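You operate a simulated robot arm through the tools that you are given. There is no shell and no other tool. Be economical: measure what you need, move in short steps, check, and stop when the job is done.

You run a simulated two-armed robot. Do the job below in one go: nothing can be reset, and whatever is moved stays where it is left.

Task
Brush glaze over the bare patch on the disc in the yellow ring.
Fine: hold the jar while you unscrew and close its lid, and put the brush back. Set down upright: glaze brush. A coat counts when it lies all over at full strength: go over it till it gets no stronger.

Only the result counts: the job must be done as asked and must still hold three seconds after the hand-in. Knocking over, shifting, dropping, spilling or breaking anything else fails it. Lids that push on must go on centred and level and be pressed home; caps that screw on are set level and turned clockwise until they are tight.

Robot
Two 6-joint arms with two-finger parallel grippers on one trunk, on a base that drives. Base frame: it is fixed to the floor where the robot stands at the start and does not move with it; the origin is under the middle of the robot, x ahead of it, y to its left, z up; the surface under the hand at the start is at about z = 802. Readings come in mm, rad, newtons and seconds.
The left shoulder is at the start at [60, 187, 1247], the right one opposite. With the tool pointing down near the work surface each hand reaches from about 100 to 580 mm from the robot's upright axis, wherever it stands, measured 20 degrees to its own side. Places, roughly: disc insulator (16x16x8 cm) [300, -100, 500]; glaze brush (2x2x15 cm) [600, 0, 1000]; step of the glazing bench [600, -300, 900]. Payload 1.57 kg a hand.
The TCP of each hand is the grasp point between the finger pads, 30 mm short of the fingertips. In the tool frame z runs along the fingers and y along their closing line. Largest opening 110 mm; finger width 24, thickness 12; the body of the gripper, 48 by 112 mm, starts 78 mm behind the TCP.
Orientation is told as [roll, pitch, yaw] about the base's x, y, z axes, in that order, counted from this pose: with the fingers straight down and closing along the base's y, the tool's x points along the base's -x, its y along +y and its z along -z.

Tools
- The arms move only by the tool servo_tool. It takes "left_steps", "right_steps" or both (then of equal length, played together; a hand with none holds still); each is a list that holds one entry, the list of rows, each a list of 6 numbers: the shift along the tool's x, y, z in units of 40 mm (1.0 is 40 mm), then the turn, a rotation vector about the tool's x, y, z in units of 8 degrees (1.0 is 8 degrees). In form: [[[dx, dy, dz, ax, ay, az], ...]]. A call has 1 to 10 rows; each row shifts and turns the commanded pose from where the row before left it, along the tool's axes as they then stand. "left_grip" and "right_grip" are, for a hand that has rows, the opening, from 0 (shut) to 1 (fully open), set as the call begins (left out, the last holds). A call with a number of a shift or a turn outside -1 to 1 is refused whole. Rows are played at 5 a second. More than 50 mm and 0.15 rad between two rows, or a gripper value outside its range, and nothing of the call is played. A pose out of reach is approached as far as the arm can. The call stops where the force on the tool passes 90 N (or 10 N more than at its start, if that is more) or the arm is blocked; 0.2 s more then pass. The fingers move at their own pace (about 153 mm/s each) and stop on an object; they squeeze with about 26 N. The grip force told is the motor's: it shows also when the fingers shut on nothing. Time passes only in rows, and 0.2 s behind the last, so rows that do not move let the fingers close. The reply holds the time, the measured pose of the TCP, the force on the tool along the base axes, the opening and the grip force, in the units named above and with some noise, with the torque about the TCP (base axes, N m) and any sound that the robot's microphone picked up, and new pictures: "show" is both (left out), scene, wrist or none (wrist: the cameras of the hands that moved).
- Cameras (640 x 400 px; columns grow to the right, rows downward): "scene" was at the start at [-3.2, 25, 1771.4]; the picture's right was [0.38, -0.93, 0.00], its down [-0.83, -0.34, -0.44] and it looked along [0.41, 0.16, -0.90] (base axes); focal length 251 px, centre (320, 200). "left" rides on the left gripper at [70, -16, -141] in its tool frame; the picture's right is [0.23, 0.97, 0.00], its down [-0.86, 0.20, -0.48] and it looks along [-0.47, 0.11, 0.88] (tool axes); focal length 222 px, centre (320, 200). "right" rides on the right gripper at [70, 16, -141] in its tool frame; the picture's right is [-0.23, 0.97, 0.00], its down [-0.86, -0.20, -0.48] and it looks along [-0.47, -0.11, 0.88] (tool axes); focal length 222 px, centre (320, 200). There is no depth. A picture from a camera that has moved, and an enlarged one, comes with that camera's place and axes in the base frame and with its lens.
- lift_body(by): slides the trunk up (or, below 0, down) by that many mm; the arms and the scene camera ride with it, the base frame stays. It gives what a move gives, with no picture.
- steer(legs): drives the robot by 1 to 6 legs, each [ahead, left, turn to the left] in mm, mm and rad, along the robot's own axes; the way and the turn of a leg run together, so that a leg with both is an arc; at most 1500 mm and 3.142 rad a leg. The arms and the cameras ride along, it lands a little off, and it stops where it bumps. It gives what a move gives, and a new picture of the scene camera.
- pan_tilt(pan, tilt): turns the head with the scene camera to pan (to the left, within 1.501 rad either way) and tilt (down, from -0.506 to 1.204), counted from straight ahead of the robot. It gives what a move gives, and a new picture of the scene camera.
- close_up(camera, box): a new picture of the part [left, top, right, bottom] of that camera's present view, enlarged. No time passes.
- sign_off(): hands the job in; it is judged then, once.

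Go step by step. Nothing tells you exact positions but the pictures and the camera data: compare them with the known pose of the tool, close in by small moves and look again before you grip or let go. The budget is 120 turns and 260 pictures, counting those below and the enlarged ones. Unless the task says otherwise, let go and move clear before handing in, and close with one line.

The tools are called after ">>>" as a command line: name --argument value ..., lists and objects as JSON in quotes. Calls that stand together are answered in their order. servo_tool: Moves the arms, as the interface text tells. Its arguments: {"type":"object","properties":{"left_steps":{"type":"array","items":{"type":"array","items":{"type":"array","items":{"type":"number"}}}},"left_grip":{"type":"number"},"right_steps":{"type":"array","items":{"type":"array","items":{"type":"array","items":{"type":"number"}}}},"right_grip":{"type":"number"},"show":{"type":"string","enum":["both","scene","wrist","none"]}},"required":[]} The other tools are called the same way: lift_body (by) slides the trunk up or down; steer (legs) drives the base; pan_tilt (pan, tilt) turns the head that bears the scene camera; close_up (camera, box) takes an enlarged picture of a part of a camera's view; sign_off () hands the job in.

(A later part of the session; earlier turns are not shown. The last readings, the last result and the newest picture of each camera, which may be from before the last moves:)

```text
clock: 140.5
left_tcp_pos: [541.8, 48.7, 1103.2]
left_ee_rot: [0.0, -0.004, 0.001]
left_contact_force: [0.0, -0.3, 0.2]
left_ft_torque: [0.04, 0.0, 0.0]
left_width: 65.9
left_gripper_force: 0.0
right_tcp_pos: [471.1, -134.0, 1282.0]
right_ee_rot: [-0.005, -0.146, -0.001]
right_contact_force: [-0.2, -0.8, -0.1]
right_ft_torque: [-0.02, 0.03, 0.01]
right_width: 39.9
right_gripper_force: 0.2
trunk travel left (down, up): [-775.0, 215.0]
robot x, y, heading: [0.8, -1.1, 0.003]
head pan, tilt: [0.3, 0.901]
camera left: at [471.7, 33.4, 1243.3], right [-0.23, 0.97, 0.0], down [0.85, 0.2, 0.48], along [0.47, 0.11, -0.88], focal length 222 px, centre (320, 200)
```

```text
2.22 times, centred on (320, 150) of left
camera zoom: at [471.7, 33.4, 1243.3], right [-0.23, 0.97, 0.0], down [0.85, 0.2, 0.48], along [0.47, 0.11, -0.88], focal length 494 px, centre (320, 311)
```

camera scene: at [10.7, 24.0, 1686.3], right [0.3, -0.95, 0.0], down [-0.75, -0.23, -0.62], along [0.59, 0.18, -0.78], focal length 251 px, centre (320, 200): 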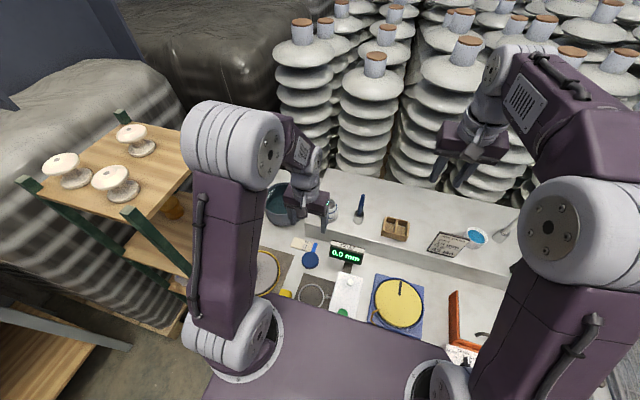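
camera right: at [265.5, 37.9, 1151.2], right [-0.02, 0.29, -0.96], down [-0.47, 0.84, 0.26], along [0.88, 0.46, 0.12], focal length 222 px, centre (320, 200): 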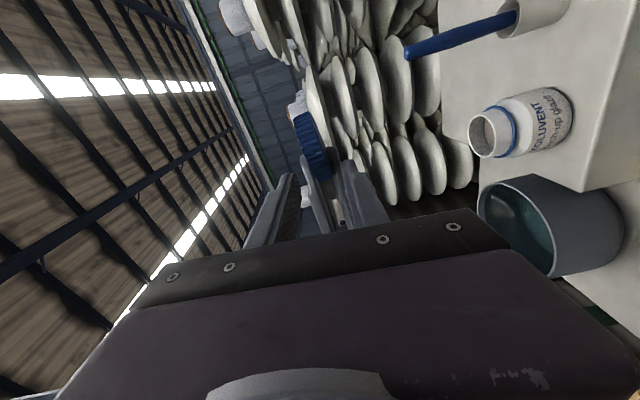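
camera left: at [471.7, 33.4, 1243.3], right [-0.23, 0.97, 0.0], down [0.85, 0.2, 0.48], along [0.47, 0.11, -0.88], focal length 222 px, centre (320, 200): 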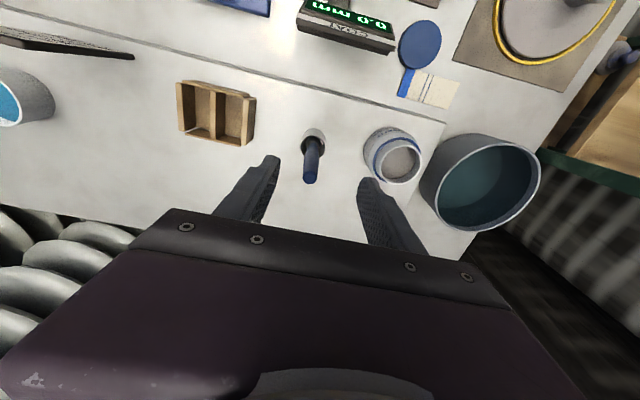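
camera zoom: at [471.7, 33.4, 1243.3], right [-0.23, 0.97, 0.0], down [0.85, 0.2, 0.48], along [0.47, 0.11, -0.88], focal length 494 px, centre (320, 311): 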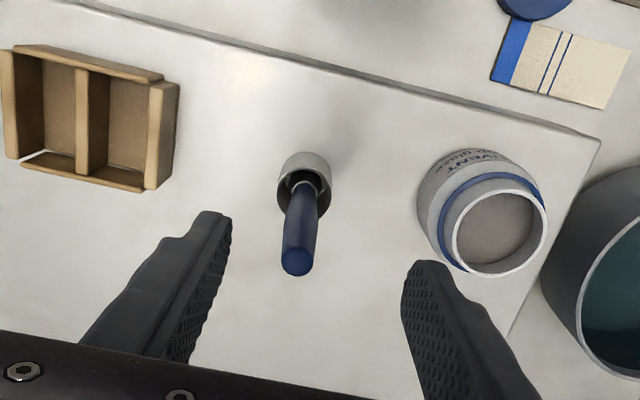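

The brush stands at [555, 42.5], nearly vertical. I'll lower around the handle, grip it and lift it out.

>>> servo_tool --left_steps '[[[-0.33, -0.15, 0.2, 0, 0, 0], [0, 0, 0.7, 0, 0, 0], [0, 0, 0.7, 0, 0, 0], [0, 0, 0.6, 0, 0, 0]]]' --show "wrist"

>>> servo_tool --left_steps '[[[0, 0, 0, 0, 0, 0], [0, 0, 0, 0, 0, 0], [0, 0, 0, 0, 0, 0], [0, 0, 0, 0, 0, 0]]]' --left_grip 0 --show "wrist"

```text
clock: 141.5
left_tcp_pos: [552.3, 47.1, 1011.0]
left_ee_rot: [-0.003, -0.004, -0.001]
left_contact_force: [0.3, 0.5, 0.1]
left_ft_torque: [0.01, 0.02, -0.01]
left_width: 66.1
left_gripper_force: 0.1
right_tcp_pos: [470.1, -134.1, 1283.3]
right_ee_rot: [-0.006, -0.148, 0.001]
right_contact_force: [0.3, 0.8, 0.5]
right_ft_torque: [-0.01, 0.01, 0.01]
right_width: 39.7
right_gripper_force: 0.1
trunk travel left (down, up): [-775.0, 215.0]
robot x, y, heading: [1.7, 2.7, -0.004]
head pan, tilt: [0.3, 0.901]
camera left: at [482.1, 31.3, 1152.0], right [-0.23, 0.97, 0.0], down [0.85, 0.2, 0.48], along [0.47, 0.11, -0.88], focal length 222 px, centre (320, 200)
```

left: 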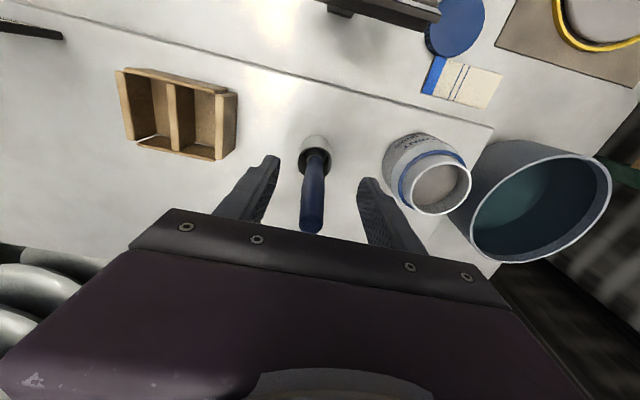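

```text
clock: 142.5
left_tcp_pos: [551.3, 46.7, 1012.1]
left_ee_rot: [-0.003, -0.006, 0.001]
left_contact_force: [0.4, 0.5, 0.9]
left_ft_torque: [-0.02, 0.0, 0.0]
left_width: 14.7
left_gripper_force: 26.0
right_tcp_pos: [470.2, -134.4, 1283.5]
right_ee_rot: [-0.007, -0.148, 0.0]
right_contact_force: [0.4, 0.3, 0.2]
right_ft_torque: [-0.04, 0.0, 0.01]
right_width: 39.6
right_gripper_force: 0.0
trunk travel left (down, up): [-775.0, 215.0]
robot x, y, heading: [-0.7, 0.1, 0.001]
head pan, tilt: [0.3, 0.901]
camera left: at [481.4, 31.3, 1152.5], right [-0.23, 0.97, 0.0], down [0.85, 0.2, 0.48], along [0.47, 0.11, -0.88], focal length 222 px, centre (320, 200)
```

left: 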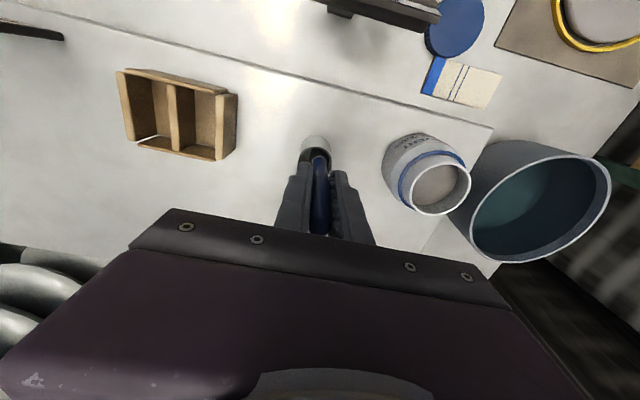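

The brush is gripped. I'll lift it out of the cup and go over the jar.

>>> servo_tool --left_steps '[[[0, 0, -0.5, 0, 0, 0], [0, 0, -0.8, 0, 0, 0], [0, 0, -0.85, 0, 0, 0], [0.08, 0.94, 0, 0, 0, 0], [0.08, 0.94, 0, 0, 0, 0], [0.04, 0.94, 0, 0, 0, 0]]]' --show "both"

>>> close_up --camera "left" --box '[240, 80, 400, 240]'

>>> close_up --camera "scene" --box '[280, 130, 400, 230]'

```text
clock: 143.9
left_tcp_pos: [543.4, 157.8, 1099.5]
left_ee_rot: [-0.002, -0.005, 0.0]
left_contact_force: [-0.3, -0.6, 0.0]
left_ft_torque: [0.0, -0.03, -0.01]
left_width: 14.5
left_gripper_force: 26.3
right_tcp_pos: [469.2, -133.3, 1283.2]
right_ee_rot: [-0.006, -0.148, 0.0]
right_contact_force: [-0.8, 0.5, 0.1]
right_ft_torque: [0.0, 0.03, 0.01]
right_width: 39.3
right_gripper_force: 0.1
trunk travel left (down, up): [-775.0, 215.0]
robot x, y, heading: [0.1, -2.0, -0.001]
head pan, tilt: [0.3, 0.901]
camera scene: at [11.9, 25.2, 1686.3], right [0.3, -0.95, 0.0], down [-0.75, -0.23, -0.62], along [0.59, 0.18, -0.78], focal length 251 px, centre (320, 200)
camera left: at [473.6, 142.8, 1240.3], right [-0.23, 0.97, 0.0], down [0.85, 0.2, 0.48], along [0.47, 0.11, -0.88], focal length 222 px, centre (320, 200)
```

scene: 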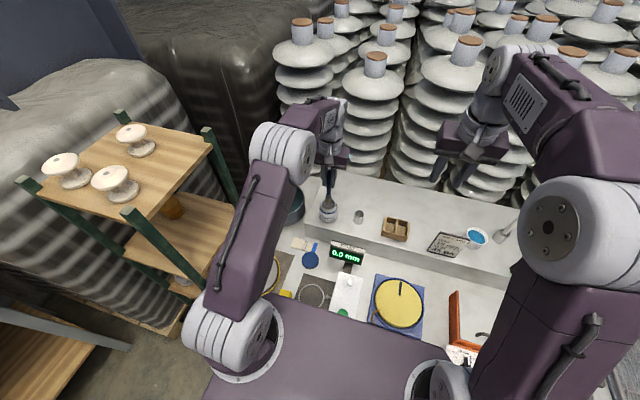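
left: 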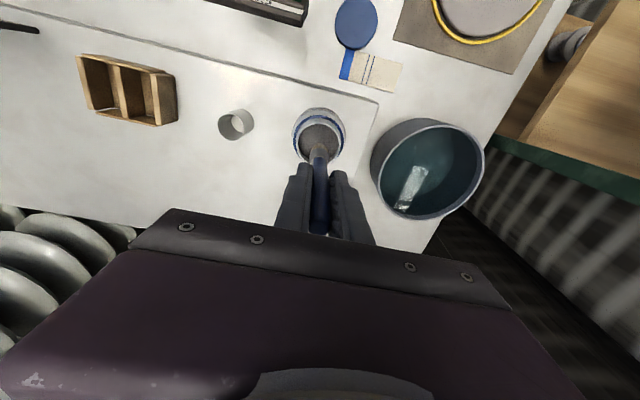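

```text
2.50 times, centred on (320, 160) of left
camera zoom: at [473.6, 142.8, 1240.3], right [-0.23, 0.97, 0.0], down [0.85, 0.2, 0.48], along [0.47, 0.11, -0.88], focal length 555 px, centre (320, 300)
```

zoom: 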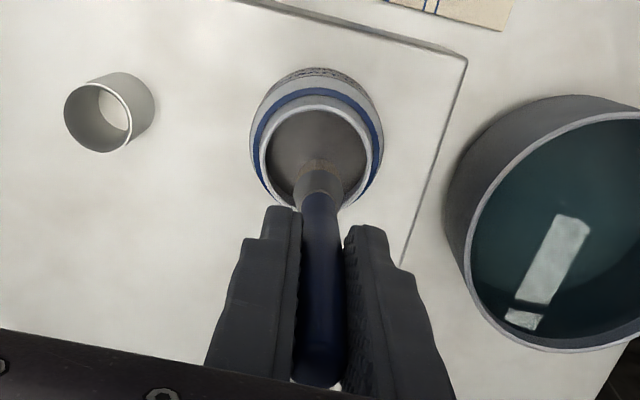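

```text
4.00 times, centred on (340, 180) of scene
camera zoom: at [11.9, 25.2, 1686.3], right [0.3, -0.95, 0.0], down [-0.75, -0.23, -0.62], along [0.59, 0.18, -0.78], focal length 1004 px, centre (240, 280)
```

zoom: 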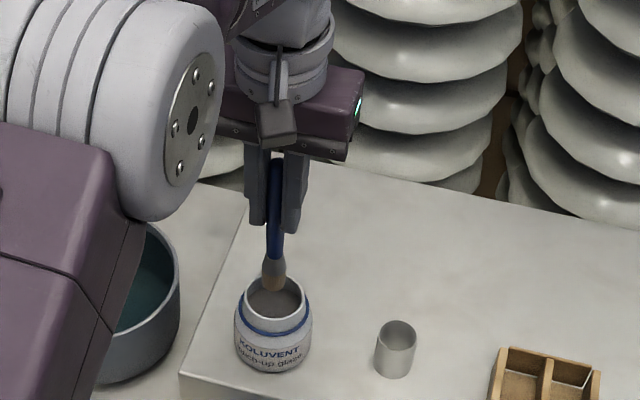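

The brush tip is centred over the jar mouth. I'll dip it down to about z 908, pause and lift out.

>>> servo_tool --left_steps '[[[-0.03, 0, 0.6, 0, 0, 0], [0, 0, 0.65, 0, 0, 0], [0, 0, 0.65, 0, 0, 0], [0, 0, 0, 0, 0, 0], [0, 0, 0, 0, 0, 0]]]' --show "none"

>>> servo_tool --left_steps '[[[0, 0, -0.6, 0, 0, 0], [0, 0, -0.65, 0, 0, 0], [0, 0, -0.75, 0, 0, 0]]]' --show "none"

>>> close_up --camera "scene" --box '[280, 130, 400, 230]'

```text
clock: 145.1
left_tcp_pos: [545.5, 157.7, 1024.9]
left_ee_rot: [-0.001, -0.004, 0.0]
left_contact_force: [-0.8, -1.5, 12.4]
left_ft_torque: [-0.28, -0.01, -0.04]
left_width: 14.4
left_gripper_force: 25.9
right_tcp_pos: [468.9, -134.3, 1282.6]
right_ee_rot: [-0.004, -0.149, 0.001]
right_contact_force: [0.6, 0.5, 0.1]
right_ft_torque: [0.01, 0.0, 0.01]
right_width: 39.6
right_gripper_force: 0.1
trunk travel left (down, up): [-775.0, 215.0]
robot x, y, heading: [0.9, 0.9, 0.004]
head pan, tilt: [0.3, 0.901]
```

```text
clock: 145.9
left_tcp_pos: [546.6, 159.1, 1105.2]
left_ee_rot: [-0.003, -0.004, 0.002]
left_contact_force: [0.3, 0.6, -0.5]
left_ft_torque: [-0.03, 0.01, -0.01]
left_width: 14.2
left_gripper_force: 26.0
right_tcp_pos: [469.1, -134.8, 1283.1]
right_ee_rot: [-0.007, -0.149, 0.0]
right_contact_force: [0.0, 0.2, 0.2]
right_ft_torque: [0.03, -0.02, 0.0]
right_width: 39.5
right_gripper_force: 0.1
trunk travel left (down, up): [-775.0, 215.0]
robot x, y, heading: [0.9, -2.3, 0.001]
head pan, tilt: [0.3, 0.901]
```

```text
4.00 times, centred on (340, 180) of scene
camera zoom: at [12.0, 24.3, 1686.3], right [0.3, -0.95, 0.0], down [-0.75, -0.23, -0.62], along [0.59, 0.18, -0.78], focal length 1004 px, centre (240, 280)
```

zoom: 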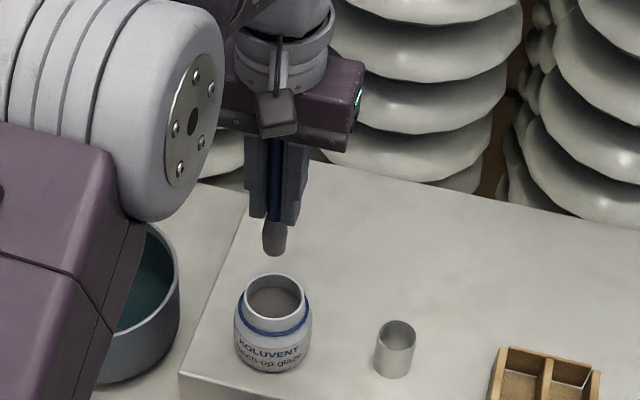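

The bristles are wet with glaze; the brush slid up in the grip by about 35 mm. I'll carry it over to the disc.

>>> servo_tool --left_steps '[[[0.8, 0.49, 0, 0, 0, 0], [0.8, 0.49, 0, 0, 0, 0], [0.8, 0.49, 0, 0, 0, 0], [0.8, 0.49, 0, 0, 0, 0], [0.8, 0.49, 0, 0, 0, 0], [0.8, 0.49, 0, 0, 0, 0], [0.8, 0.49, 0, 0, 0, 0], [0.8, 0.49, 0, 0, 0, 0], [0.8, 0.49, 0.5, 0, 0, 0], [0.8, 0.48, 0.6, 0, 0, 0]]]' --show "wrist"

>>> pan_tilt --pan 0.9 --tilt 1.1

>>> close_up --camera "left" --box '[220, 60, 420, 240]'

```text
clock: 148.1
left_tcp_pos: [223.9, 353.8, 1062.0]
left_ee_rot: [-0.001, -0.007, -0.001]
left_contact_force: [-0.2, 0.5, 0.0]
left_ft_torque: [-0.05, 0.03, 0.0]
left_width: 14.1
left_gripper_force: 26.1
right_tcp_pos: [468.4, -132.4, 1282.4]
right_ee_rot: [-0.007, -0.147, 0.002]
right_contact_force: [-0.1, -0.5, 0.2]
right_ft_torque: [-0.01, 0.01, -0.02]
right_width: 39.6
right_gripper_force: 0.0
trunk travel left (down, up): [-775.0, 215.0]
robot x, y, heading: [-2.4, 1.8, 0.001]
head pan, tilt: [0.3, 0.901]
camera left: at [154.4, 338.5, 1201.5], right [-0.23, 0.97, 0.0], down [0.85, 0.2, 0.48], along [0.47, 0.11, -0.88], focal length 222 px, centre (320, 200)
```

left: 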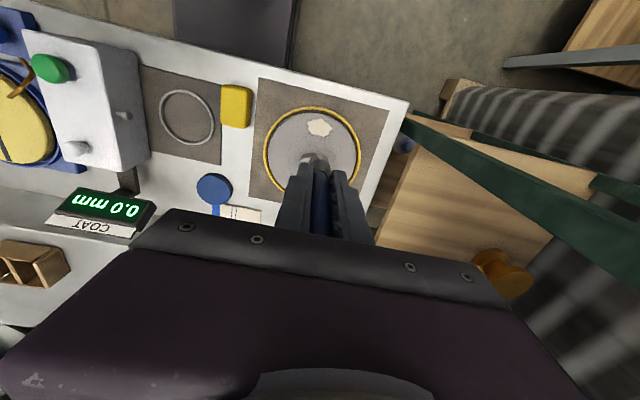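

```text
clock: 149.1
left_tcp_pos: [225.2, 352.4, 1062.7]
left_ee_rot: [-0.003, -0.005, 0.001]
left_contact_force: [-0.1, 0.2, 0.9]
left_ft_torque: [-0.01, -0.04, -0.02]
left_width: 14.0
left_gripper_force: 26.0
right_tcp_pos: [468.2, -134.1, 1282.8]
right_ee_rot: [-0.006, -0.15, 0.001]
right_contact_force: [-0.6, 0.3, -1.1]
right_ft_torque: [0.02, 0.02, -0.01]
right_width: 39.6
right_gripper_force: 0.1
trunk travel left (down, up): [-775.0, 215.0]
robot x, y, heading: [-1.6, 0.1, 0.0]
head pan, tilt: [0.901, 1.1]
camera scene: at [-21.0, 51.3, 1672.5], right [0.78, -0.62, 0.0], down [-0.55, -0.7, -0.45], along [0.28, 0.36, -0.89], focal length 251 px, centre (320, 200)
```

scene: 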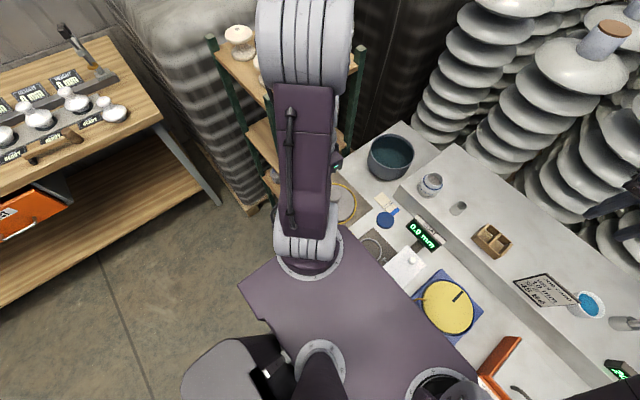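

```text
2.22 times, centred on (320, 150) of left
camera zoom: at [155.4, 336.9, 1202.2], right [-0.23, 0.97, 0.0], down [0.85, 0.2, 0.48], along [0.47, 0.11, -0.88], focal length 494 px, centre (320, 311)
```

zoom: 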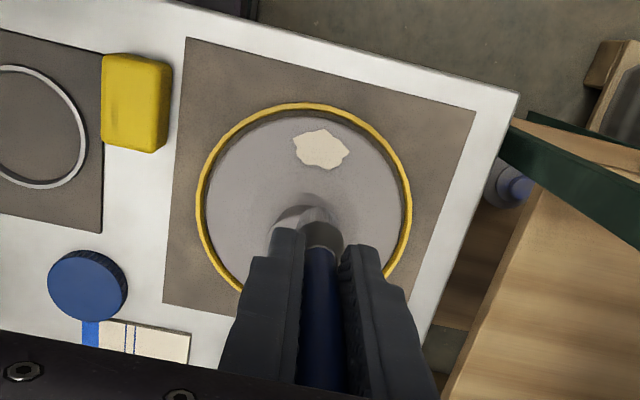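

The patch centre is confirmed at [225, 353], spanning about x 208–242 and y 333–376. I'll lower the brush to it and feel for contact.

>>> servo_tool --left_steps '[[[0.05, 0, 0.9, 0, 0, 0], [0, 0, 0.9, 0, 0, 0], [0, 0, 0.9, 0, 0, 0], [0, 0, 0.6, 0, 0, 0]]]' --show "wrist"

>>> servo_tool --left_steps '[[[0, 0, 0.12, 0, 0, 0], [0, 0, 0, 0, 0, 0]]]' --show "none"

>>> servo_tool --left_steps '[[[0, 0, 0.12, 0, 0, 0], [0, 0, 0, 0, 0, 0]]]' --show "none"

>>> close_up --camera "left" --box '[220, 80, 420, 240]'

```text
clock: 150.1
left_tcp_pos: [222.0, 353.1, 929.4]
left_ee_rot: [-0.002, -0.004, 0.0]
left_contact_force: [-0.5, 0.0, 0.1]
left_ft_torque: [-0.04, 0.0, 0.03]
left_width: 14.0
left_gripper_force: 25.6
left hand out of reach, approached as far as the arm can: row 3
right_tcp_pos: [469.9, -133.5, 1283.3]
right_ee_rot: [-0.007, -0.148, 0.002]
right_contact_force: [-0.3, -0.2, 0.7]
right_ft_torque: [0.04, -0.03, 0.02]
right_width: 39.5
right_gripper_force: 0.1
trunk travel left (down, up): [-775.0, 215.0]
robot x, y, heading: [0.8, 1.6, 0.005]
head pan, tilt: [0.901, 1.1]
camera left: at [152.8, 339.3, 1070.6], right [-0.23, 0.97, 0.0], down [0.85, 0.2, 0.48], along [0.47, 0.11, -0.88], focal length 222 px, centre (320, 200)
```

left: 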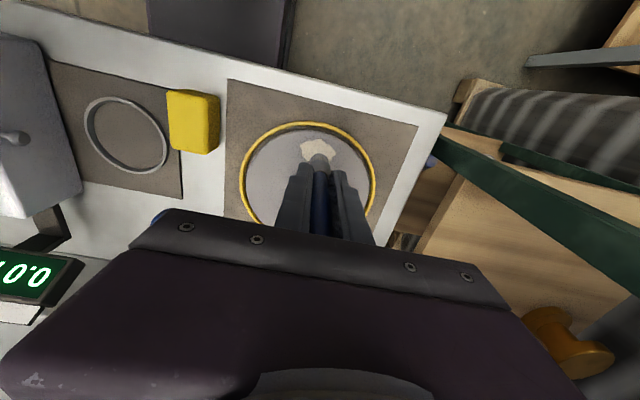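

```text
clock: 150.7
left_tcp_pos: [223.1, 353.9, 926.0]
left_ee_rot: [-0.002, -0.006, 0.001]
left_contact_force: [-0.8, -0.6, 0.0]
left_ft_torque: [0.0, -0.01, 0.01]
left_width: 14.2
left_gripper_force: 26.3
right_tcp_pos: [469.7, -133.9, 1282.7]
right_ee_rot: [-0.006, -0.148, 0.003]
right_contact_force: [-0.7, -0.3, 0.3]
right_ft_torque: [-0.02, 0.0, -0.01]
right_width: 39.7
right_gripper_force: 0.1
trunk travel left (down, up): [-775.0, 215.0]
robot x, y, heading: [0.7, -2.4, -0.002]
head pan, tilt: [0.901, 1.1]
```

```text
clock: 151.3
left_tcp_pos: [222.7, 351.7, 921.8]
left_ee_rot: [-0.002, -0.006, -0.001]
left_contact_force: [0.5, -0.1, -1.5]
left_ft_torque: [0.03, 0.01, -0.02]
left_width: 14.1
left_gripper_force: 25.8
right_tcp_pos: [469.8, -133.2, 1283.7]
right_ee_rot: [-0.007, -0.149, 0.001]
right_contact_force: [0.3, -0.4, -1.0]
right_ft_torque: [-0.01, -0.01, 0.01]
right_width: 39.6
right_gripper_force: 0.0
trunk travel left (down, up): [-775.0, 215.0]
robot x, y, heading: [3.3, 0.2, 0.008]
head pan, tilt: [0.901, 1.1]
```

```text
2.50 times, centred on (320, 160) of left
camera zoom: at [153.2, 337.0, 1062.3], right [-0.23, 0.97, 0.0], down [0.85, 0.2, 0.48], along [0.47, 0.11, -0.88], focal length 555 px, centre (320, 300)
```

zoom: 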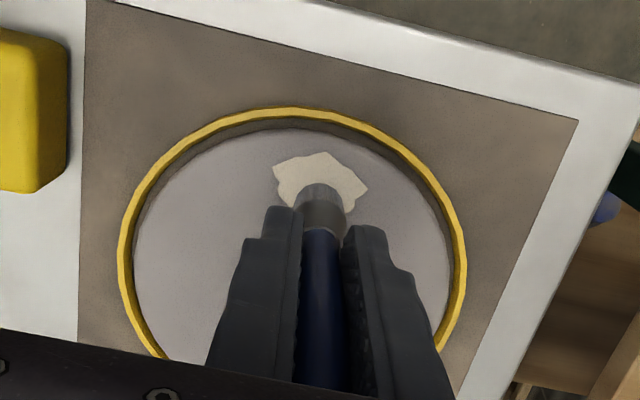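

The tip is within a few millimetres of the surface. I'll continue down in 3 mm steps until force shows.

>>> servo_tool --left_steps '[[[0, 0, 0.08, 0, 0, 0], [0, 0, 0, 0, 0, 0]]]' --show "none"

>>> servo_tool --left_steps '[[[0, 0, 0.08, 0, 0, 0], [0, 0, 0, 0, 0, 0]]]' --show "none"

>>> servo_tool --left_steps '[[[0, 0, 0.08, 0, 0, 0], [0, 0, 0, 0, 0, 0]]]' --show "none"

>>> servo_tool --left_steps '[[[0, 0, 0.08, 0, 0, 0], [0, 0, 0, 0, 0, 0]]]' --show "none"

>>> close_up --camera "left" --box '[260, 100, 400, 220]'

```text
clock: 151.9
left_tcp_pos: [224.4, 353.6, 917.9]
left_ee_rot: [-0.002, -0.005, 0.0]
left_contact_force: [-0.3, 0.5, -0.3]
left_ft_torque: [0.01, -0.01, -0.01]
left_width: 14.2
left_gripper_force: 26.4
right_tcp_pos: [468.8, -134.4, 1282.9]
right_ee_rot: [-0.006, -0.148, 0.0]
right_contact_force: [0.6, 0.1, -1.0]
right_ft_torque: [-0.01, -0.01, -0.02]
right_width: 39.6
right_gripper_force: 0.0
trunk travel left (down, up): [-775.0, 215.0]
robot x, y, heading: [-3.8, 0.1, 0.003]
head pan, tilt: [0.901, 1.1]
```

```text
clock: 152.5
left_tcp_pos: [224.7, 352.1, 914.9]
left_ee_rot: [-0.002, -0.007, -0.002]
left_contact_force: [-1.1, -0.8, -0.3]
left_ft_torque: [-0.01, -0.06, -0.02]
left_width: 14.0
left_gripper_force: 25.7
right_tcp_pos: [469.3, -134.0, 1283.3]
right_ee_rot: [-0.006, -0.151, 0.001]
right_contact_force: [-0.2, 0.5, -0.4]
right_ft_torque: [0.0, -0.01, -0.01]
right_width: 39.8
right_gripper_force: 0.0
trunk travel left (down, up): [-775.0, 215.0]
robot x, y, heading: [-0.9, 1.7, 0.003]
head pan, tilt: [0.901, 1.1]
```

```text
clock: 153.1
left_tcp_pos: [224.1, 352.6, 911.6]
left_ee_rot: [-0.002, -0.006, 0.0]
left_contact_force: [-0.8, 0.1, 0.0]
left_ft_torque: [-0.01, -0.04, -0.01]
left_width: 14.1
left_gripper_force: 26.0
right_tcp_pos: [469.7, -134.1, 1282.3]
right_ee_rot: [-0.008, -0.148, 0.002]
right_contact_force: [-0.1, -0.1, -0.6]
right_ft_torque: [0.02, 0.01, 0.03]
right_width: 39.7
right_gripper_force: 0.3
trunk travel left (down, up): [-775.0, 215.0]
robot x, y, heading: [-0.4, 2.3, 0.003]
head pan, tilt: [0.901, 1.1]
```

```text
clock: 153.7
left_tcp_pos: [225.3, 353.3, 908.2]
left_ee_rot: [-0.002, -0.005, 0.0]
left_contact_force: [-0.5, -0.3, -0.3]
left_ft_torque: [0.02, 0.02, 0.01]
left_width: 13.9
left_gripper_force: 26.6
right_tcp_pos: [468.8, -134.1, 1283.0]
right_ee_rot: [-0.006, -0.148, -0.001]
right_contact_force: [0.0, 0.3, -0.4]
right_ft_torque: [0.01, 0.04, 0.0]
right_width: 39.6
right_gripper_force: 0.0
trunk travel left (down, up): [-775.0, 215.0]
robot x, y, heading: [-1.4, -0.3, 0.004]
head pan, tilt: [0.901, 1.1]
```

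```text
3.33 times, centred on (330, 160) of left
camera zoom: at [155.4, 337.6, 1049.1], right [-0.23, 0.97, 0.0], down [0.85, 0.2, 0.48], along [0.47, 0.11, -0.88], focal length 740 px, centre (287, 333)
```

zoom: 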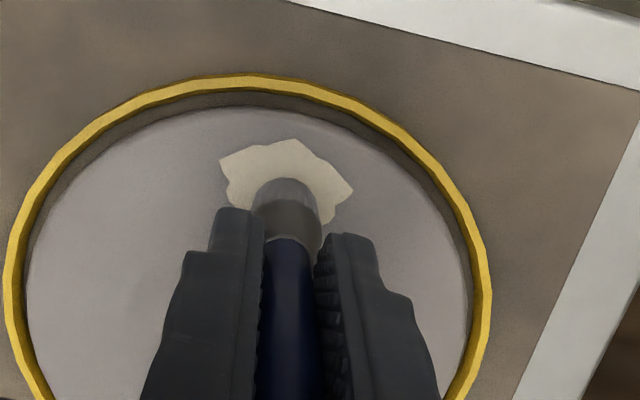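

No contact yet at TCP z 908. I'll keep going down.

>>> servo_tool --left_steps '[[[0, 0, 0.1, 0, 0, 0], [0, 0, 0, 0, 0, 0]]]' --show "none"

>>> servo_tool --left_steps '[[[0, 0, 0.1, 0, 0, 0], [0, 0, 0, 0, 0, 0]]]' --show "none"

>>> servo_tool --left_steps '[[[0, 0, 0.1, 0, 0, 0], [0, 0, 0, 0, 0, 0]]]' --show "none"

>>> close_up --camera "left" --box '[260, 100, 400, 220]'

```text
clock: 154.3
left_tcp_pos: [226.5, 353.9, 904.3]
left_ee_rot: [-0.002, -0.006, 0.002]
left_contact_force: [-0.3, 0.2, -0.2]
left_ft_torque: [-0.01, 0.04, -0.02]
left_width: 14.1
left_gripper_force: 26.5
right_tcp_pos: [467.9, -133.7, 1282.8]
right_ee_rot: [-0.006, -0.148, 0.002]
right_contact_force: [0.6, -0.4, -0.1]
right_ft_torque: [0.0, 0.01, 0.01]
right_width: 39.8
right_gripper_force: 0.0
trunk travel left (down, up): [-775.0, 215.0]
robot x, y, heading: [-1.4, -3.6, 0.002]
head pan, tilt: [0.901, 1.1]
```

```text
clock: 154.9
left_tcp_pos: [224.6, 352.0, 902.6]
left_ee_rot: [0.0, -0.008, 0.001]
left_contact_force: [-2.2, 2.8, 19.2]
left_ft_torque: [0.16, -0.05, 0.03]
left_width: 14.2
left_gripper_force: 25.8
right_tcp_pos: [468.5, -135.2, 1284.7]
right_ee_rot: [-0.005, -0.148, 0.003]
right_contact_force: [0.5, 0.7, -0.5]
right_ft_torque: [0.0, 0.03, 0.0]
right_width: 39.7
right_gripper_force: 0.0
trunk travel left (down, up): [-775.0, 215.0]
robot x, y, heading: [0.8, -2.0, 0.001]
head pan, tilt: [0.901, 1.1]
```

```text
clock: 155.5
left_tcp_pos: [221.6, 351.5, 898.4]
left_ee_rot: [0.001, -0.006, -0.001]
left_contact_force: [-5.4, 0.9, 26.8]
left_ft_torque: [0.02, 0.01, 0.01]
left_width: 14.2
left_gripper_force: 26.1
right_tcp_pos: [467.7, -136.0, 1283.5]
right_ee_rot: [-0.006, -0.15, -0.001]
right_contact_force: [1.0, -0.9, 0.6]
right_ft_torque: [-0.02, 0.0, -0.01]
right_width: 39.6
right_gripper_force: 0.1
trunk travel left (down, up): [-775.0, 215.0]
robot x, y, heading: [0.6, -0.5, 0.001]
head pan, tilt: [0.901, 1.1]
```

```text
3.33 times, centred on (330, 160) of left
camera zoom: at [152.5, 336.0, 1038.7], right [-0.23, 0.97, 0.0], down [0.85, 0.2, 0.48], along [0.47, 0.11, -0.88], focal length 740 px, centre (287, 333)
```

zoom: 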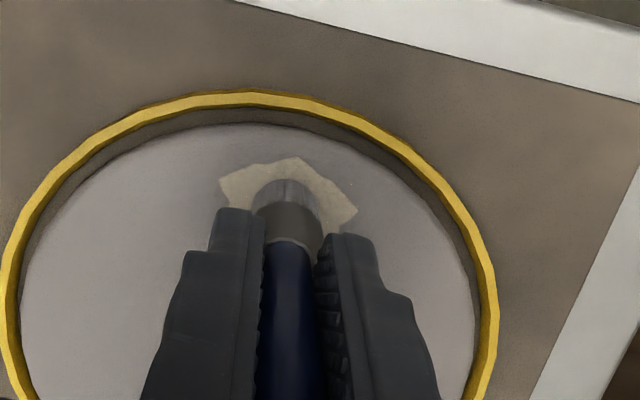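

Contact is at TCP z≈902. I'll ease off slightly and brush in overlapping strokes across the whole patch.

>>> servo_tool --left_steps '[[[-0.38, -0.56, -0.08, 0, 0, 0], [0, 0.6, 0, 0, 0, 0], [0, 0.6, 0, 0, 0, 0], [0.2, 0, 0, 0, 0, 0], [0, -0.6, 0, 0, 0, 0], [0, -0.6, 0, 0, 0, 0], [0.2, 0, 0, 0, 0, 0], [0, 0.6, 0, 0, 0, 0], [0, 0.6, 0, 0, 0, 0], [0.2, 0, 0, 0, 0, 0]]]' --show "none"

>>> servo_tool --left_steps '[[[0, -0.6, 0, 0, 0, 0], [0, -0.6, 0, 0, 0, 0], [0.2, 0, 0, 0, 0, 0], [0, 0.6, 0, 0, 0, 0], [0, 0.6, 0, 0, 0, 0], [0, -0.6, 0, 0, 0, 0]]]' --show "wrist"

>>> close_up --camera "left" --box '[260, 80, 400, 220]'

```text
clock: 157.7
left_tcp_pos: [213.0, 377.7, 902.6]
left_ee_rot: [-0.002, -0.005, 0.0]
left_contact_force: [0.1, -0.2, -1.3]
left_ft_torque: [0.02, 0.03, -0.02]
left_width: 14.5
left_gripper_force: 26.5
right_tcp_pos: [467.4, -135.0, 1282.4]
right_ee_rot: [-0.007, -0.147, -0.001]
right_contact_force: [0.1, 0.3, -0.1]
right_ft_torque: [-0.02, 0.0, -0.01]
right_width: 39.8
right_gripper_force: 0.0
trunk travel left (down, up): [-775.0, 215.0]
robot x, y, heading: [0.8, -2.7, 0.0]
head pan, tilt: [0.901, 1.1]
```

```text
clock: 159.1
left_tcp_pos: [208.5, 350.9, 900.4]
left_ee_rot: [-0.001, -0.003, 0.001]
left_contact_force: [0.1, 0.4, -0.2]
left_ft_torque: [0.0, 0.03, -0.02]
left_width: 14.3
left_gripper_force: 25.7
right_tcp_pos: [469.6, -135.4, 1282.6]
right_ee_rot: [-0.005, -0.148, 0.0]
right_contact_force: [-0.1, 0.1, -1.0]
right_ft_torque: [0.04, 0.0, 0.03]
right_width: 39.6
right_gripper_force: 0.1
trunk travel left (down, up): [-775.0, 215.0]
robot x, y, heading: [1.8, -1.9, 0.0]
head pan, tilt: [0.901, 1.1]
camera left: at [139.1, 335.5, 1040.6], right [-0.23, 0.97, 0.0], down [0.85, 0.2, 0.48], along [0.47, 0.11, -0.88], focal length 222 px, centre (320, 200)
```

left: 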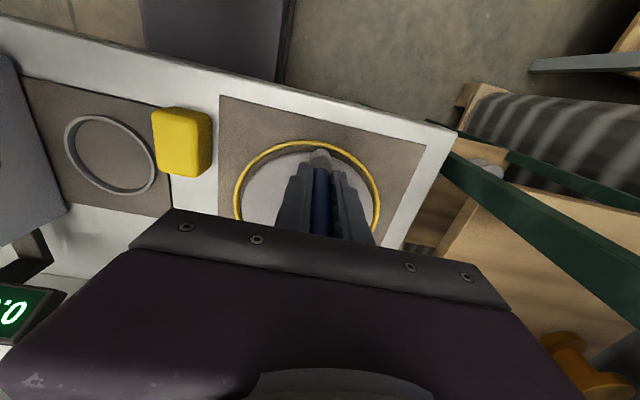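

```text
2.86 times, centred on (330, 150) of left
camera zoom: at [139.1, 335.5, 1040.6], right [-0.23, 0.97, 0.0], down [0.85, 0.2, 0.48], along [0.47, 0.11, -0.88], focal length 635 px, centre (291, 343)
```

zoom: 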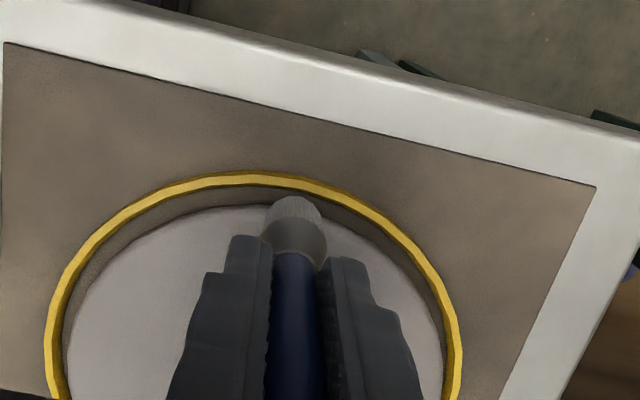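

I'll raise and move aside to see how the patch looks.

>>> servo_tool --left_steps '[[[0, 0, -1, 0, 0, 0], [-0.7, 0, -1, 0, 0, 0], [-0.9, 0, 0, 0, 0, 0]]]' --show "none"

>>> close_up --camera "left" --box '[220, 0, 420, 160]'

```text
clock: 159.9
left_tcp_pos: [272.6, 356.3, 980.4]
left_ee_rot: [-0.006, -0.002, 0.001]
left_contact_force: [0.0, -1.2, -0.5]
left_ft_torque: [-0.02, 0.01, 0.01]
left_width: 14.2
left_gripper_force: 25.9
right_tcp_pos: [470.4, -132.3, 1282.2]
right_ee_rot: [-0.005, -0.148, 0.003]
right_contact_force: [1.1, -0.3, 0.2]
right_ft_torque: [-0.03, 0.05, 0.03]
right_width: 39.6
right_gripper_force: 0.1
trunk travel left (down, up): [-775.0, 215.0]
robot x, y, heading: [-0.5, -0.7, 0.002]
head pan, tilt: [0.901, 1.1]
```

```text
2.50 times, centred on (320, 80) of left
camera zoom: at [203.5, 340.0, 1121.8], right [-0.23, 0.97, 0.0], down [0.85, 0.2, 0.48], along [0.47, 0.11, -0.88], focal length 555 px, centre (320, 500)
```

zoom: 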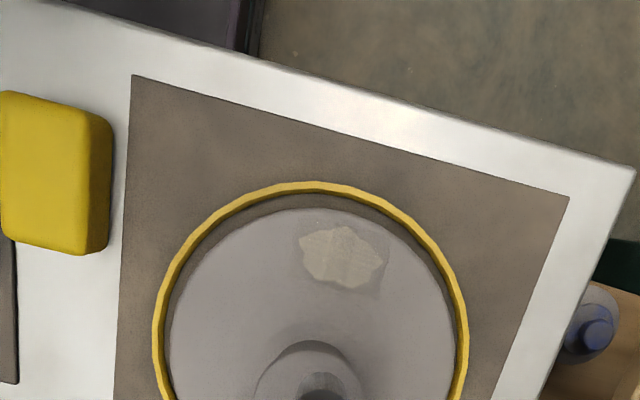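

A first faint coat lies over the whole patch with a margin. I'll make two more passes with slightly firmer contact.

>>> servo_tool --left_steps '[[[0.87, -0.65, 0.9, 0, 0, 0], [0, 0, 0.95, 0, 0, 0], [0, 0, 0.22, 0, 0, 0], [0, 0.6, 0, 0, 0, 0], [0, 0.6, 0, 0, 0, 0], [0.2, 0, 0.02, 0, 0, 0], [0, -0.6, 0, 0, 0, 0], [0, -0.6, 0, 0, 0, 0], [0.2, 0, 0.02, 0, 0, 0], [0, 0.6, 0, 0, 0, 0]]]' --show "none"

>>> servo_tool --left_steps '[[[0, 0.6, 0, 0, 0, 0], [0.2, 0, 0.02, 0, 0, 0], [0, -0.6, 0, 0, 0, 0], [0, -0.6, 0, 0, 0, 0], [0.2, 0, 0.02, 0, 0, 0], [0, 0.6, 0, 0, 0, 0], [0, 0.6, 0, 0, 0, 0], [0, -0.6, 0, 0, 0, 0], [0, -0.6, 0, 0, 0, 0], [-0.2, 0, -0.02, 0, 0, 0]]]' --show "none"

>>> servo_tool --left_steps '[[[0, 0.6, 0, 0, 0, 0], [0, 0.6, 0, 0, 0, 0], [-0.2, 0, -0.02, 0, 0, 0], [0, -0.6, 0, 0, 0, 0], [0, -0.6, 0, 0, 0, 0], [-0.2, 0, -0.02, 0, 0, 0], [0, 0.6, 0, 0, 0, 0], [0, 0.6, 0, 0, 0, 0], [-0.2, 0, -0.02, 0, 0, 0], [0, -0.6, 0, 0, 0, 0]]]' --show "none"

>>> servo_tool --left_steps '[[[0, -0.6, 0, 0, 0, 0], [0, 0.6, -1, 0, 0, 0], [-0.85, 0, -1, 0, 0, 0]]]' --show "none"

>>> close_up --camera "left" --box '[220, 0, 420, 160]'

```text
refused: row 1 steps farther than a row can; nothing moved
```

```text
clock: 162.1
left_tcp_pos: [262.5, 330.7, 977.7]
left_ee_rot: [-0.002, -0.004, 0.0]
left_contact_force: [0.0, 0.8, -0.7]
left_ft_torque: [0.02, 0.02, 0.01]
left_width: 14.1
left_gripper_force: 25.6
right_tcp_pos: [469.2, -132.3, 1284.6]
right_ee_rot: [-0.007, -0.149, 0.001]
right_contact_force: [0.6, 0.0, -0.6]
right_ft_torque: [0.02, 0.02, 0.0]
right_width: 39.7
right_gripper_force: 0.1
trunk travel left (down, up): [-775.0, 215.0]
robot x, y, heading: [-0.3, -0.1, -0.001]
head pan, tilt: [0.901, 1.1]
```

```text
clock: 164.3
left_tcp_pos: [286.2, 353.0, 980.7]
left_ee_rot: [0.001, -0.005, -0.001]
left_contact_force: [-0.2, -0.9, 0.3]
left_ft_torque: [0.04, 0.0, 0.0]
left_width: 14.0
left_gripper_force: 26.0
right_tcp_pos: [469.0, -134.0, 1282.8]
right_ee_rot: [-0.006, -0.149, 0.0]
right_contact_force: [-0.2, 0.8, 0.4]
right_ft_torque: [0.0, 0.01, -0.01]
right_width: 39.6
right_gripper_force: 0.0
trunk travel left (down, up): [-775.0, 215.0]
robot x, y, heading: [1.6, 5.3, -0.001]
head pan, tilt: [0.901, 1.1]
```

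```text
refused: row 3 steps farther than a row can; nothing moved
```

```text
2.50 times, centred on (320, 80) of left
camera zoom: at [216.4, 338.3, 1121.4], right [-0.23, 0.97, 0.0], down [0.85, 0.2, 0.48], along [0.47, 0.11, -0.88], focal length 555 px, centre (320, 500)
```

zoom: 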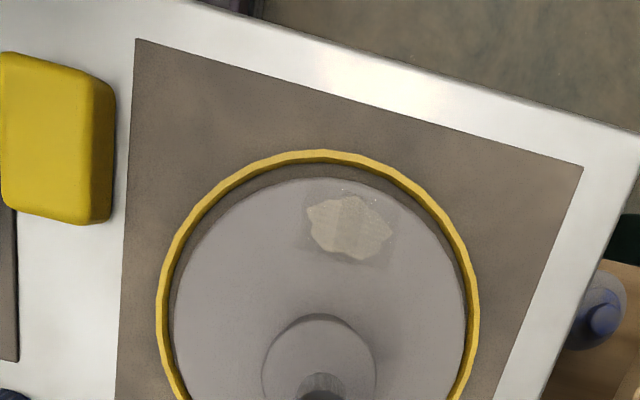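

The long row was refused, so those strokes ran in the air without harm. I'll redo the approach with shorter rows, then make two passes.

>>> servo_tool --left_steps '[[[0.8, -0.3, 0.4, 0, 0, 0], [0.4, -0.28, 0.8, 0, 0, 0], [0, 0, 0.87, 0, 0, 0], [0, 0.6, 0, 0, 0, 0], [0, 0.6, 0, 0, 0, 0], [0.2, 0, 0.02, 0, 0, 0], [0, -0.6, 0, 0, 0, 0], [0, -0.6, 0, 0, 0, 0], [0.2, 0, 0.02, 0, 0, 0], [0, 0.6, 0, 0, 0, 0]]]' --show "none"

>>> servo_tool --left_steps '[[[0, 0.6, 0, 0, 0, 0], [0.2, 0, 0.02, 0, 0, 0], [0, -0.6, 0, 0, 0, 0], [0, -0.6, 0, 0, 0, 0], [0.2, 0, 0.02, 0, 0, 0], [0, 0.6, 0, 0, 0, 0], [0, 0.6, 0, 0, 0, 0], [0, -0.6, 0, 0, 0, 0], [0, -0.6, 0, 0, 0, 0], [-0.2, 0, -0.02, 0, 0, 0]]]' --show "none"

>>> servo_tool --left_steps '[[[0, 0.6, 0, 0, 0, 0], [0, 0.6, 0, 0, 0, 0], [-0.2, 0, -0.02, 0, 0, 0], [0, -0.6, 0, 0, 0, 0], [0, -0.6, 0, 0, 0, 0], [-0.2, 0, -0.02, 0, 0, 0], [0, 0.6, 0, 0, 0, 0], [0, 0.6, 0, 0, 0, 0], [-0.2, 0, -0.02, 0, 0, 0], [0, -0.6, 0, 0, 0, 0]]]' --show "none"

>>> servo_tool --left_steps '[[[0, 0, -1, 0, 0, 0], [-0.5, 0, -0.8, 0, 0, 0], [-0.7, 0, -0.2, 0, 0, 0]]]' --show "none"

>>> close_up --camera "left" --box '[220, 0, 420, 160]'

```text
clock: 166.5
left_tcp_pos: [222.8, 357.3, 895.7]
left_ee_rot: [-0.001, -0.006, 0.0]
left_contact_force: [-2.0, -0.4, -0.9]
left_ft_torque: [0.01, 0.04, 0.01]
left_width: 14.1
left_gripper_force: 26.2
right_tcp_pos: [468.8, -133.5, 1283.3]
right_ee_rot: [-0.007, -0.151, 0.001]
right_contact_force: [-0.6, 0.6, -0.3]
right_ft_torque: [0.01, 0.01, -0.01]
right_width: 39.7
right_gripper_force: 0.0
trunk travel left (down, up): [-775.0, 215.0]
robot x, y, heading: [-0.6, -6.7, 0.001]
head pan, tilt: [0.901, 1.1]
```

```text
clock: 168.7
left_tcp_pos: [215.8, 330.8, 896.1]
left_ee_rot: [-0.001, -0.004, 0.0]
left_contact_force: [0.2, 0.1, -0.7]
left_ft_torque: [0.0, 0.02, 0.02]
left_width: 14.0
left_gripper_force: 26.1
right_tcp_pos: [468.5, -132.7, 1283.4]
right_ee_rot: [-0.007, -0.149, 0.003]
right_contact_force: [0.2, 0.2, -0.2]
right_ft_torque: [-0.01, -0.03, 0.0]
right_width: 39.6
right_gripper_force: 0.0
trunk travel left (down, up): [-775.0, 215.0]
robot x, y, heading: [2.0, 2.6, -0.0]
head pan, tilt: [0.901, 1.1]
```

```text
clock: 170.9
left_tcp_pos: [240.2, 356.4, 901.9]
left_ee_rot: [0.0, -0.008, 0.002]
left_contact_force: [-7.2, 8.3, 17.5]
left_ft_torque: [0.53, 0.44, 0.04]
left_width: 14.0
left_gripper_force: 26.0
right_tcp_pos: [467.3, -133.9, 1283.5]
right_ee_rot: [-0.004, -0.151, 0.002]
right_contact_force: [-0.2, -0.2, -0.1]
right_ft_torque: [0.0, 0.06, 0.02]
right_width: 39.5
right_gripper_force: 0.0
trunk travel left (down, up): [-775.0, 215.0]
robot x, y, heading: [0.3, 2.5, 0.001]
head pan, tilt: [0.901, 1.1]
```

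```text
clock: 171.7
left_tcp_pos: [290.2, 355.0, 978.2]
left_ee_rot: [-0.002, -0.003, 0.003]
left_contact_force: [0.9, 0.3, -0.3]
left_ft_torque: [-0.03, 0.01, 0.05]
left_width: 14.0
left_gripper_force: 26.0
right_tcp_pos: [470.5, -133.8, 1282.8]
right_ee_rot: [-0.008, -0.146, 0.002]
right_contact_force: [0.1, 0.3, -0.8]
right_ft_torque: [-0.01, 0.04, 0.0]
right_width: 39.5
right_gripper_force: 0.1
trunk travel left (down, up): [-775.0, 215.0]
robot x, y, heading: [1.2, -0.9, -0.004]
head pan, tilt: [0.901, 1.1]
```

```text
2.50 times, centred on (320, 80) of left
camera zoom: at [220.4, 339.3, 1119.0], right [-0.23, 0.97, 0.0], down [0.85, 0.2, 0.48], along [0.47, 0.11, -0.88], focal length 555 px, centre (320, 500)
```

zoom: 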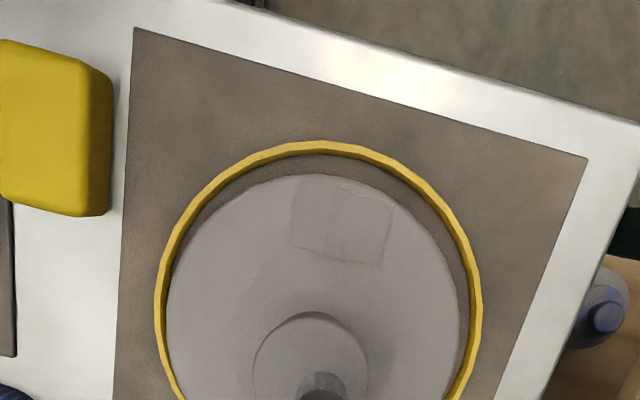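

The patch has almost vanished under the coat. I'll look closer for uneven spots.

>>> close_up --camera "left" --box '[295, 40, 360, 90]'

```text
8.00 times, centred on (328, 65) of left
camera zoom: at [220.4, 339.3, 1119.0], right [-0.23, 0.97, 0.0], down [0.85, 0.2, 0.48], along [0.47, 0.11, -0.88], focal length 1777 px, centre (260, 1280)
```

zoom: 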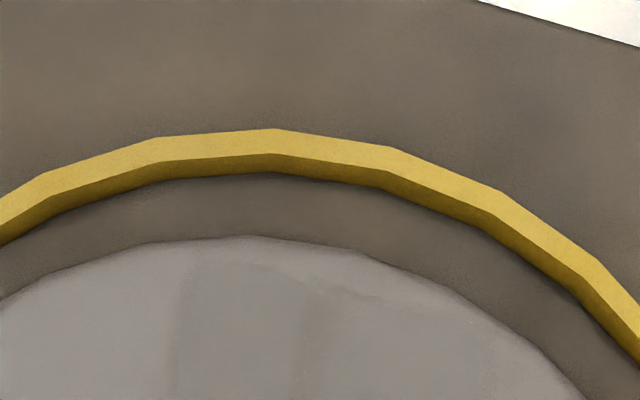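

It looks even. I'll do one more double pass so that it is at full strength, then compare.

>>> servo_tool --left_steps '[[[0.83, -0.3, 0.4, 0, 0, 0], [0.45, -0.32, 0.8, 0, 0, 0], [0, 0, 0.85, 0, 0, 0], [0, 0.6, 0, 0, 0, 0], [0, 0.6, 0, 0, 0, 0], [0.2, 0, 0.03, 0, 0, 0], [0, -0.6, 0, 0, 0, 0], [0, -0.6, 0, 0, 0, 0], [0.2, 0, 0.03, 0, 0, 0], [0, 0.6, 0, 0, 0, 0]]]' --show "none"

>>> servo_tool --left_steps '[[[0, 0.6, 0, 0, 0, 0], [0.2, 0, 0.04, 0, 0, 0], [0, -0.6, 0, 0, 0, 0], [0, -0.6, 0, 0, 0, 0], [0.2, 0, 0.04, 0, 0, 0], [0, 0.6, 0, 0, 0, 0], [0, 0.6, 0, 0, 0, 0], [0, -0.6, 0, 0, 0, 0], [0, -0.6, 0, 0, 0, 0], [-0.2, 0, -0.03, 0, 0, 0]]]' --show "none"

>>> servo_tool --left_steps '[[[0, 0.6, 0, 0, 0, 0], [0, 0.6, 0, 0, 0, 0], [-0.2, 0, -0.03, 0, 0, 0], [0, -0.6, 0, 0, 0, 0], [0, -0.6, 0, 0, 0, 0], [-0.2, 0, -0.03, 0, 0, 0], [0, 0.6, 0, 0, 0, 0], [0, 0.6, 0, 0, 0, 0], [-0.2, 0, -0.03, 0, 0, 0], [0, -0.6, 0, 0, 0, 0]]]' --show "none"

>>> servo_tool --left_steps '[[[0, 0, -1, 0, 0, 0], [-0.5, 0, -0.8, 0, 0, 0], [-0.7, 0, -0.2, 0, 0, 0]]]' --show "none"

>>> close_up --camera "left" --box '[280, 50, 380, 120]'

```text
clock: 173.9
left_tcp_pos: [216.8, 354.0, 896.5]
left_ee_rot: [-0.002, -0.004, 0.001]
left_contact_force: [0.1, 0.2, 0.1]
left_ft_torque: [-0.02, 0.0, -0.03]
left_width: 14.1
left_gripper_force: 25.7
right_tcp_pos: [468.9, -133.9, 1283.1]
right_ee_rot: [-0.008, -0.149, 0.002]
right_contact_force: [-0.2, 0.6, -0.7]
right_ft_torque: [0.01, 0.0, 0.0]
right_width: 39.7
right_gripper_force: 0.0
trunk travel left (down, up): [-775.0, 215.0]
robot x, y, heading: [3.9, 2.8, 0.003]
head pan, tilt: [0.901, 1.1]
```

```text
clock: 176.1
left_tcp_pos: [212.4, 331.6, 893.0]
left_ee_rot: [-0.002, -0.003, 0.003]
left_contact_force: [-0.1, -0.9, -1.3]
left_ft_torque: [-0.02, 0.02, -0.03]
left_width: 14.0
left_gripper_force: 26.1
right_tcp_pos: [469.4, -133.0, 1282.8]
right_ee_rot: [-0.007, -0.149, 0.002]
right_contact_force: [1.2, 1.1, -0.1]
right_ft_torque: [-0.05, 0.02, -0.02]
right_width: 39.6
right_gripper_force: 0.0
trunk travel left (down, up): [-775.0, 215.0]
robot x, y, heading: [2.1, -0.9, -0.002]
head pan, tilt: [0.901, 1.1]
```

```text
clock: 178.3
left_tcp_pos: [233.1, 354.6, 894.3]
left_ee_rot: [0.001, -0.008, 0.001]
left_contact_force: [-9.9, 13.5, 28.5]
left_ft_torque: [0.87, 0.6, 0.04]
left_width: 14.5
left_gripper_force: 25.7
right_tcp_pos: [466.0, -135.2, 1284.4]
right_ee_rot: [-0.006, -0.152, 0.001]
right_contact_force: [0.1, 0.4, 0.2]
right_ft_torque: [0.01, 0.0, -0.03]
right_width: 39.4
right_gripper_force: 0.0
trunk travel left (down, up): [-775.0, 215.0]
robot x, y, heading: [-3.5, -0.1, 0.002]
head pan, tilt: [0.901, 1.1]
```

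```text
clock: 179.1
left_tcp_pos: [284.4, 353.0, 978.1]
left_ee_rot: [-0.004, -0.002, 0.0]
left_contact_force: [1.1, 0.4, -0.7]
left_ft_torque: [-0.01, 0.01, 0.02]
left_width: 14.2
left_gripper_force: 26.3
right_tcp_pos: [471.0, -132.5, 1282.1]
right_ee_rot: [-0.008, -0.146, 0.003]
right_contact_force: [0.9, 0.3, 0.0]
right_ft_torque: [0.03, -0.01, 0.0]
right_width: 39.5
right_gripper_force: 0.1
trunk travel left (down, up): [-775.0, 215.0]
robot x, y, heading: [-0.8, -1.2, 0.003]
head pan, tilt: [0.901, 1.1]
```

```text
5.71 times, centred on (330, 85) of left
camera zoom: at [214.5, 338.8, 1118.6], right [-0.23, 0.97, 0.0], down [0.85, 0.2, 0.48], along [0.47, 0.11, -0.88], focal length 1269 px, centre (263, 857)
```

zoom: 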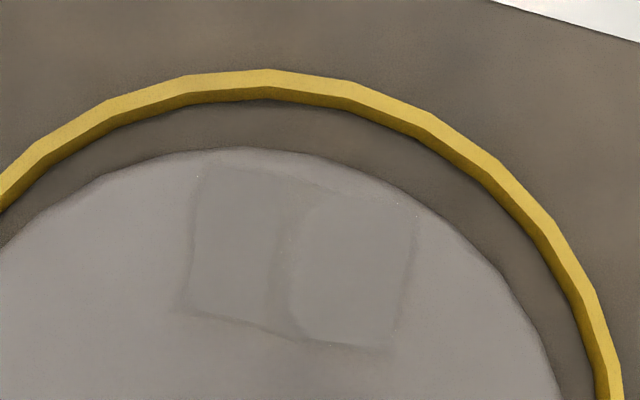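

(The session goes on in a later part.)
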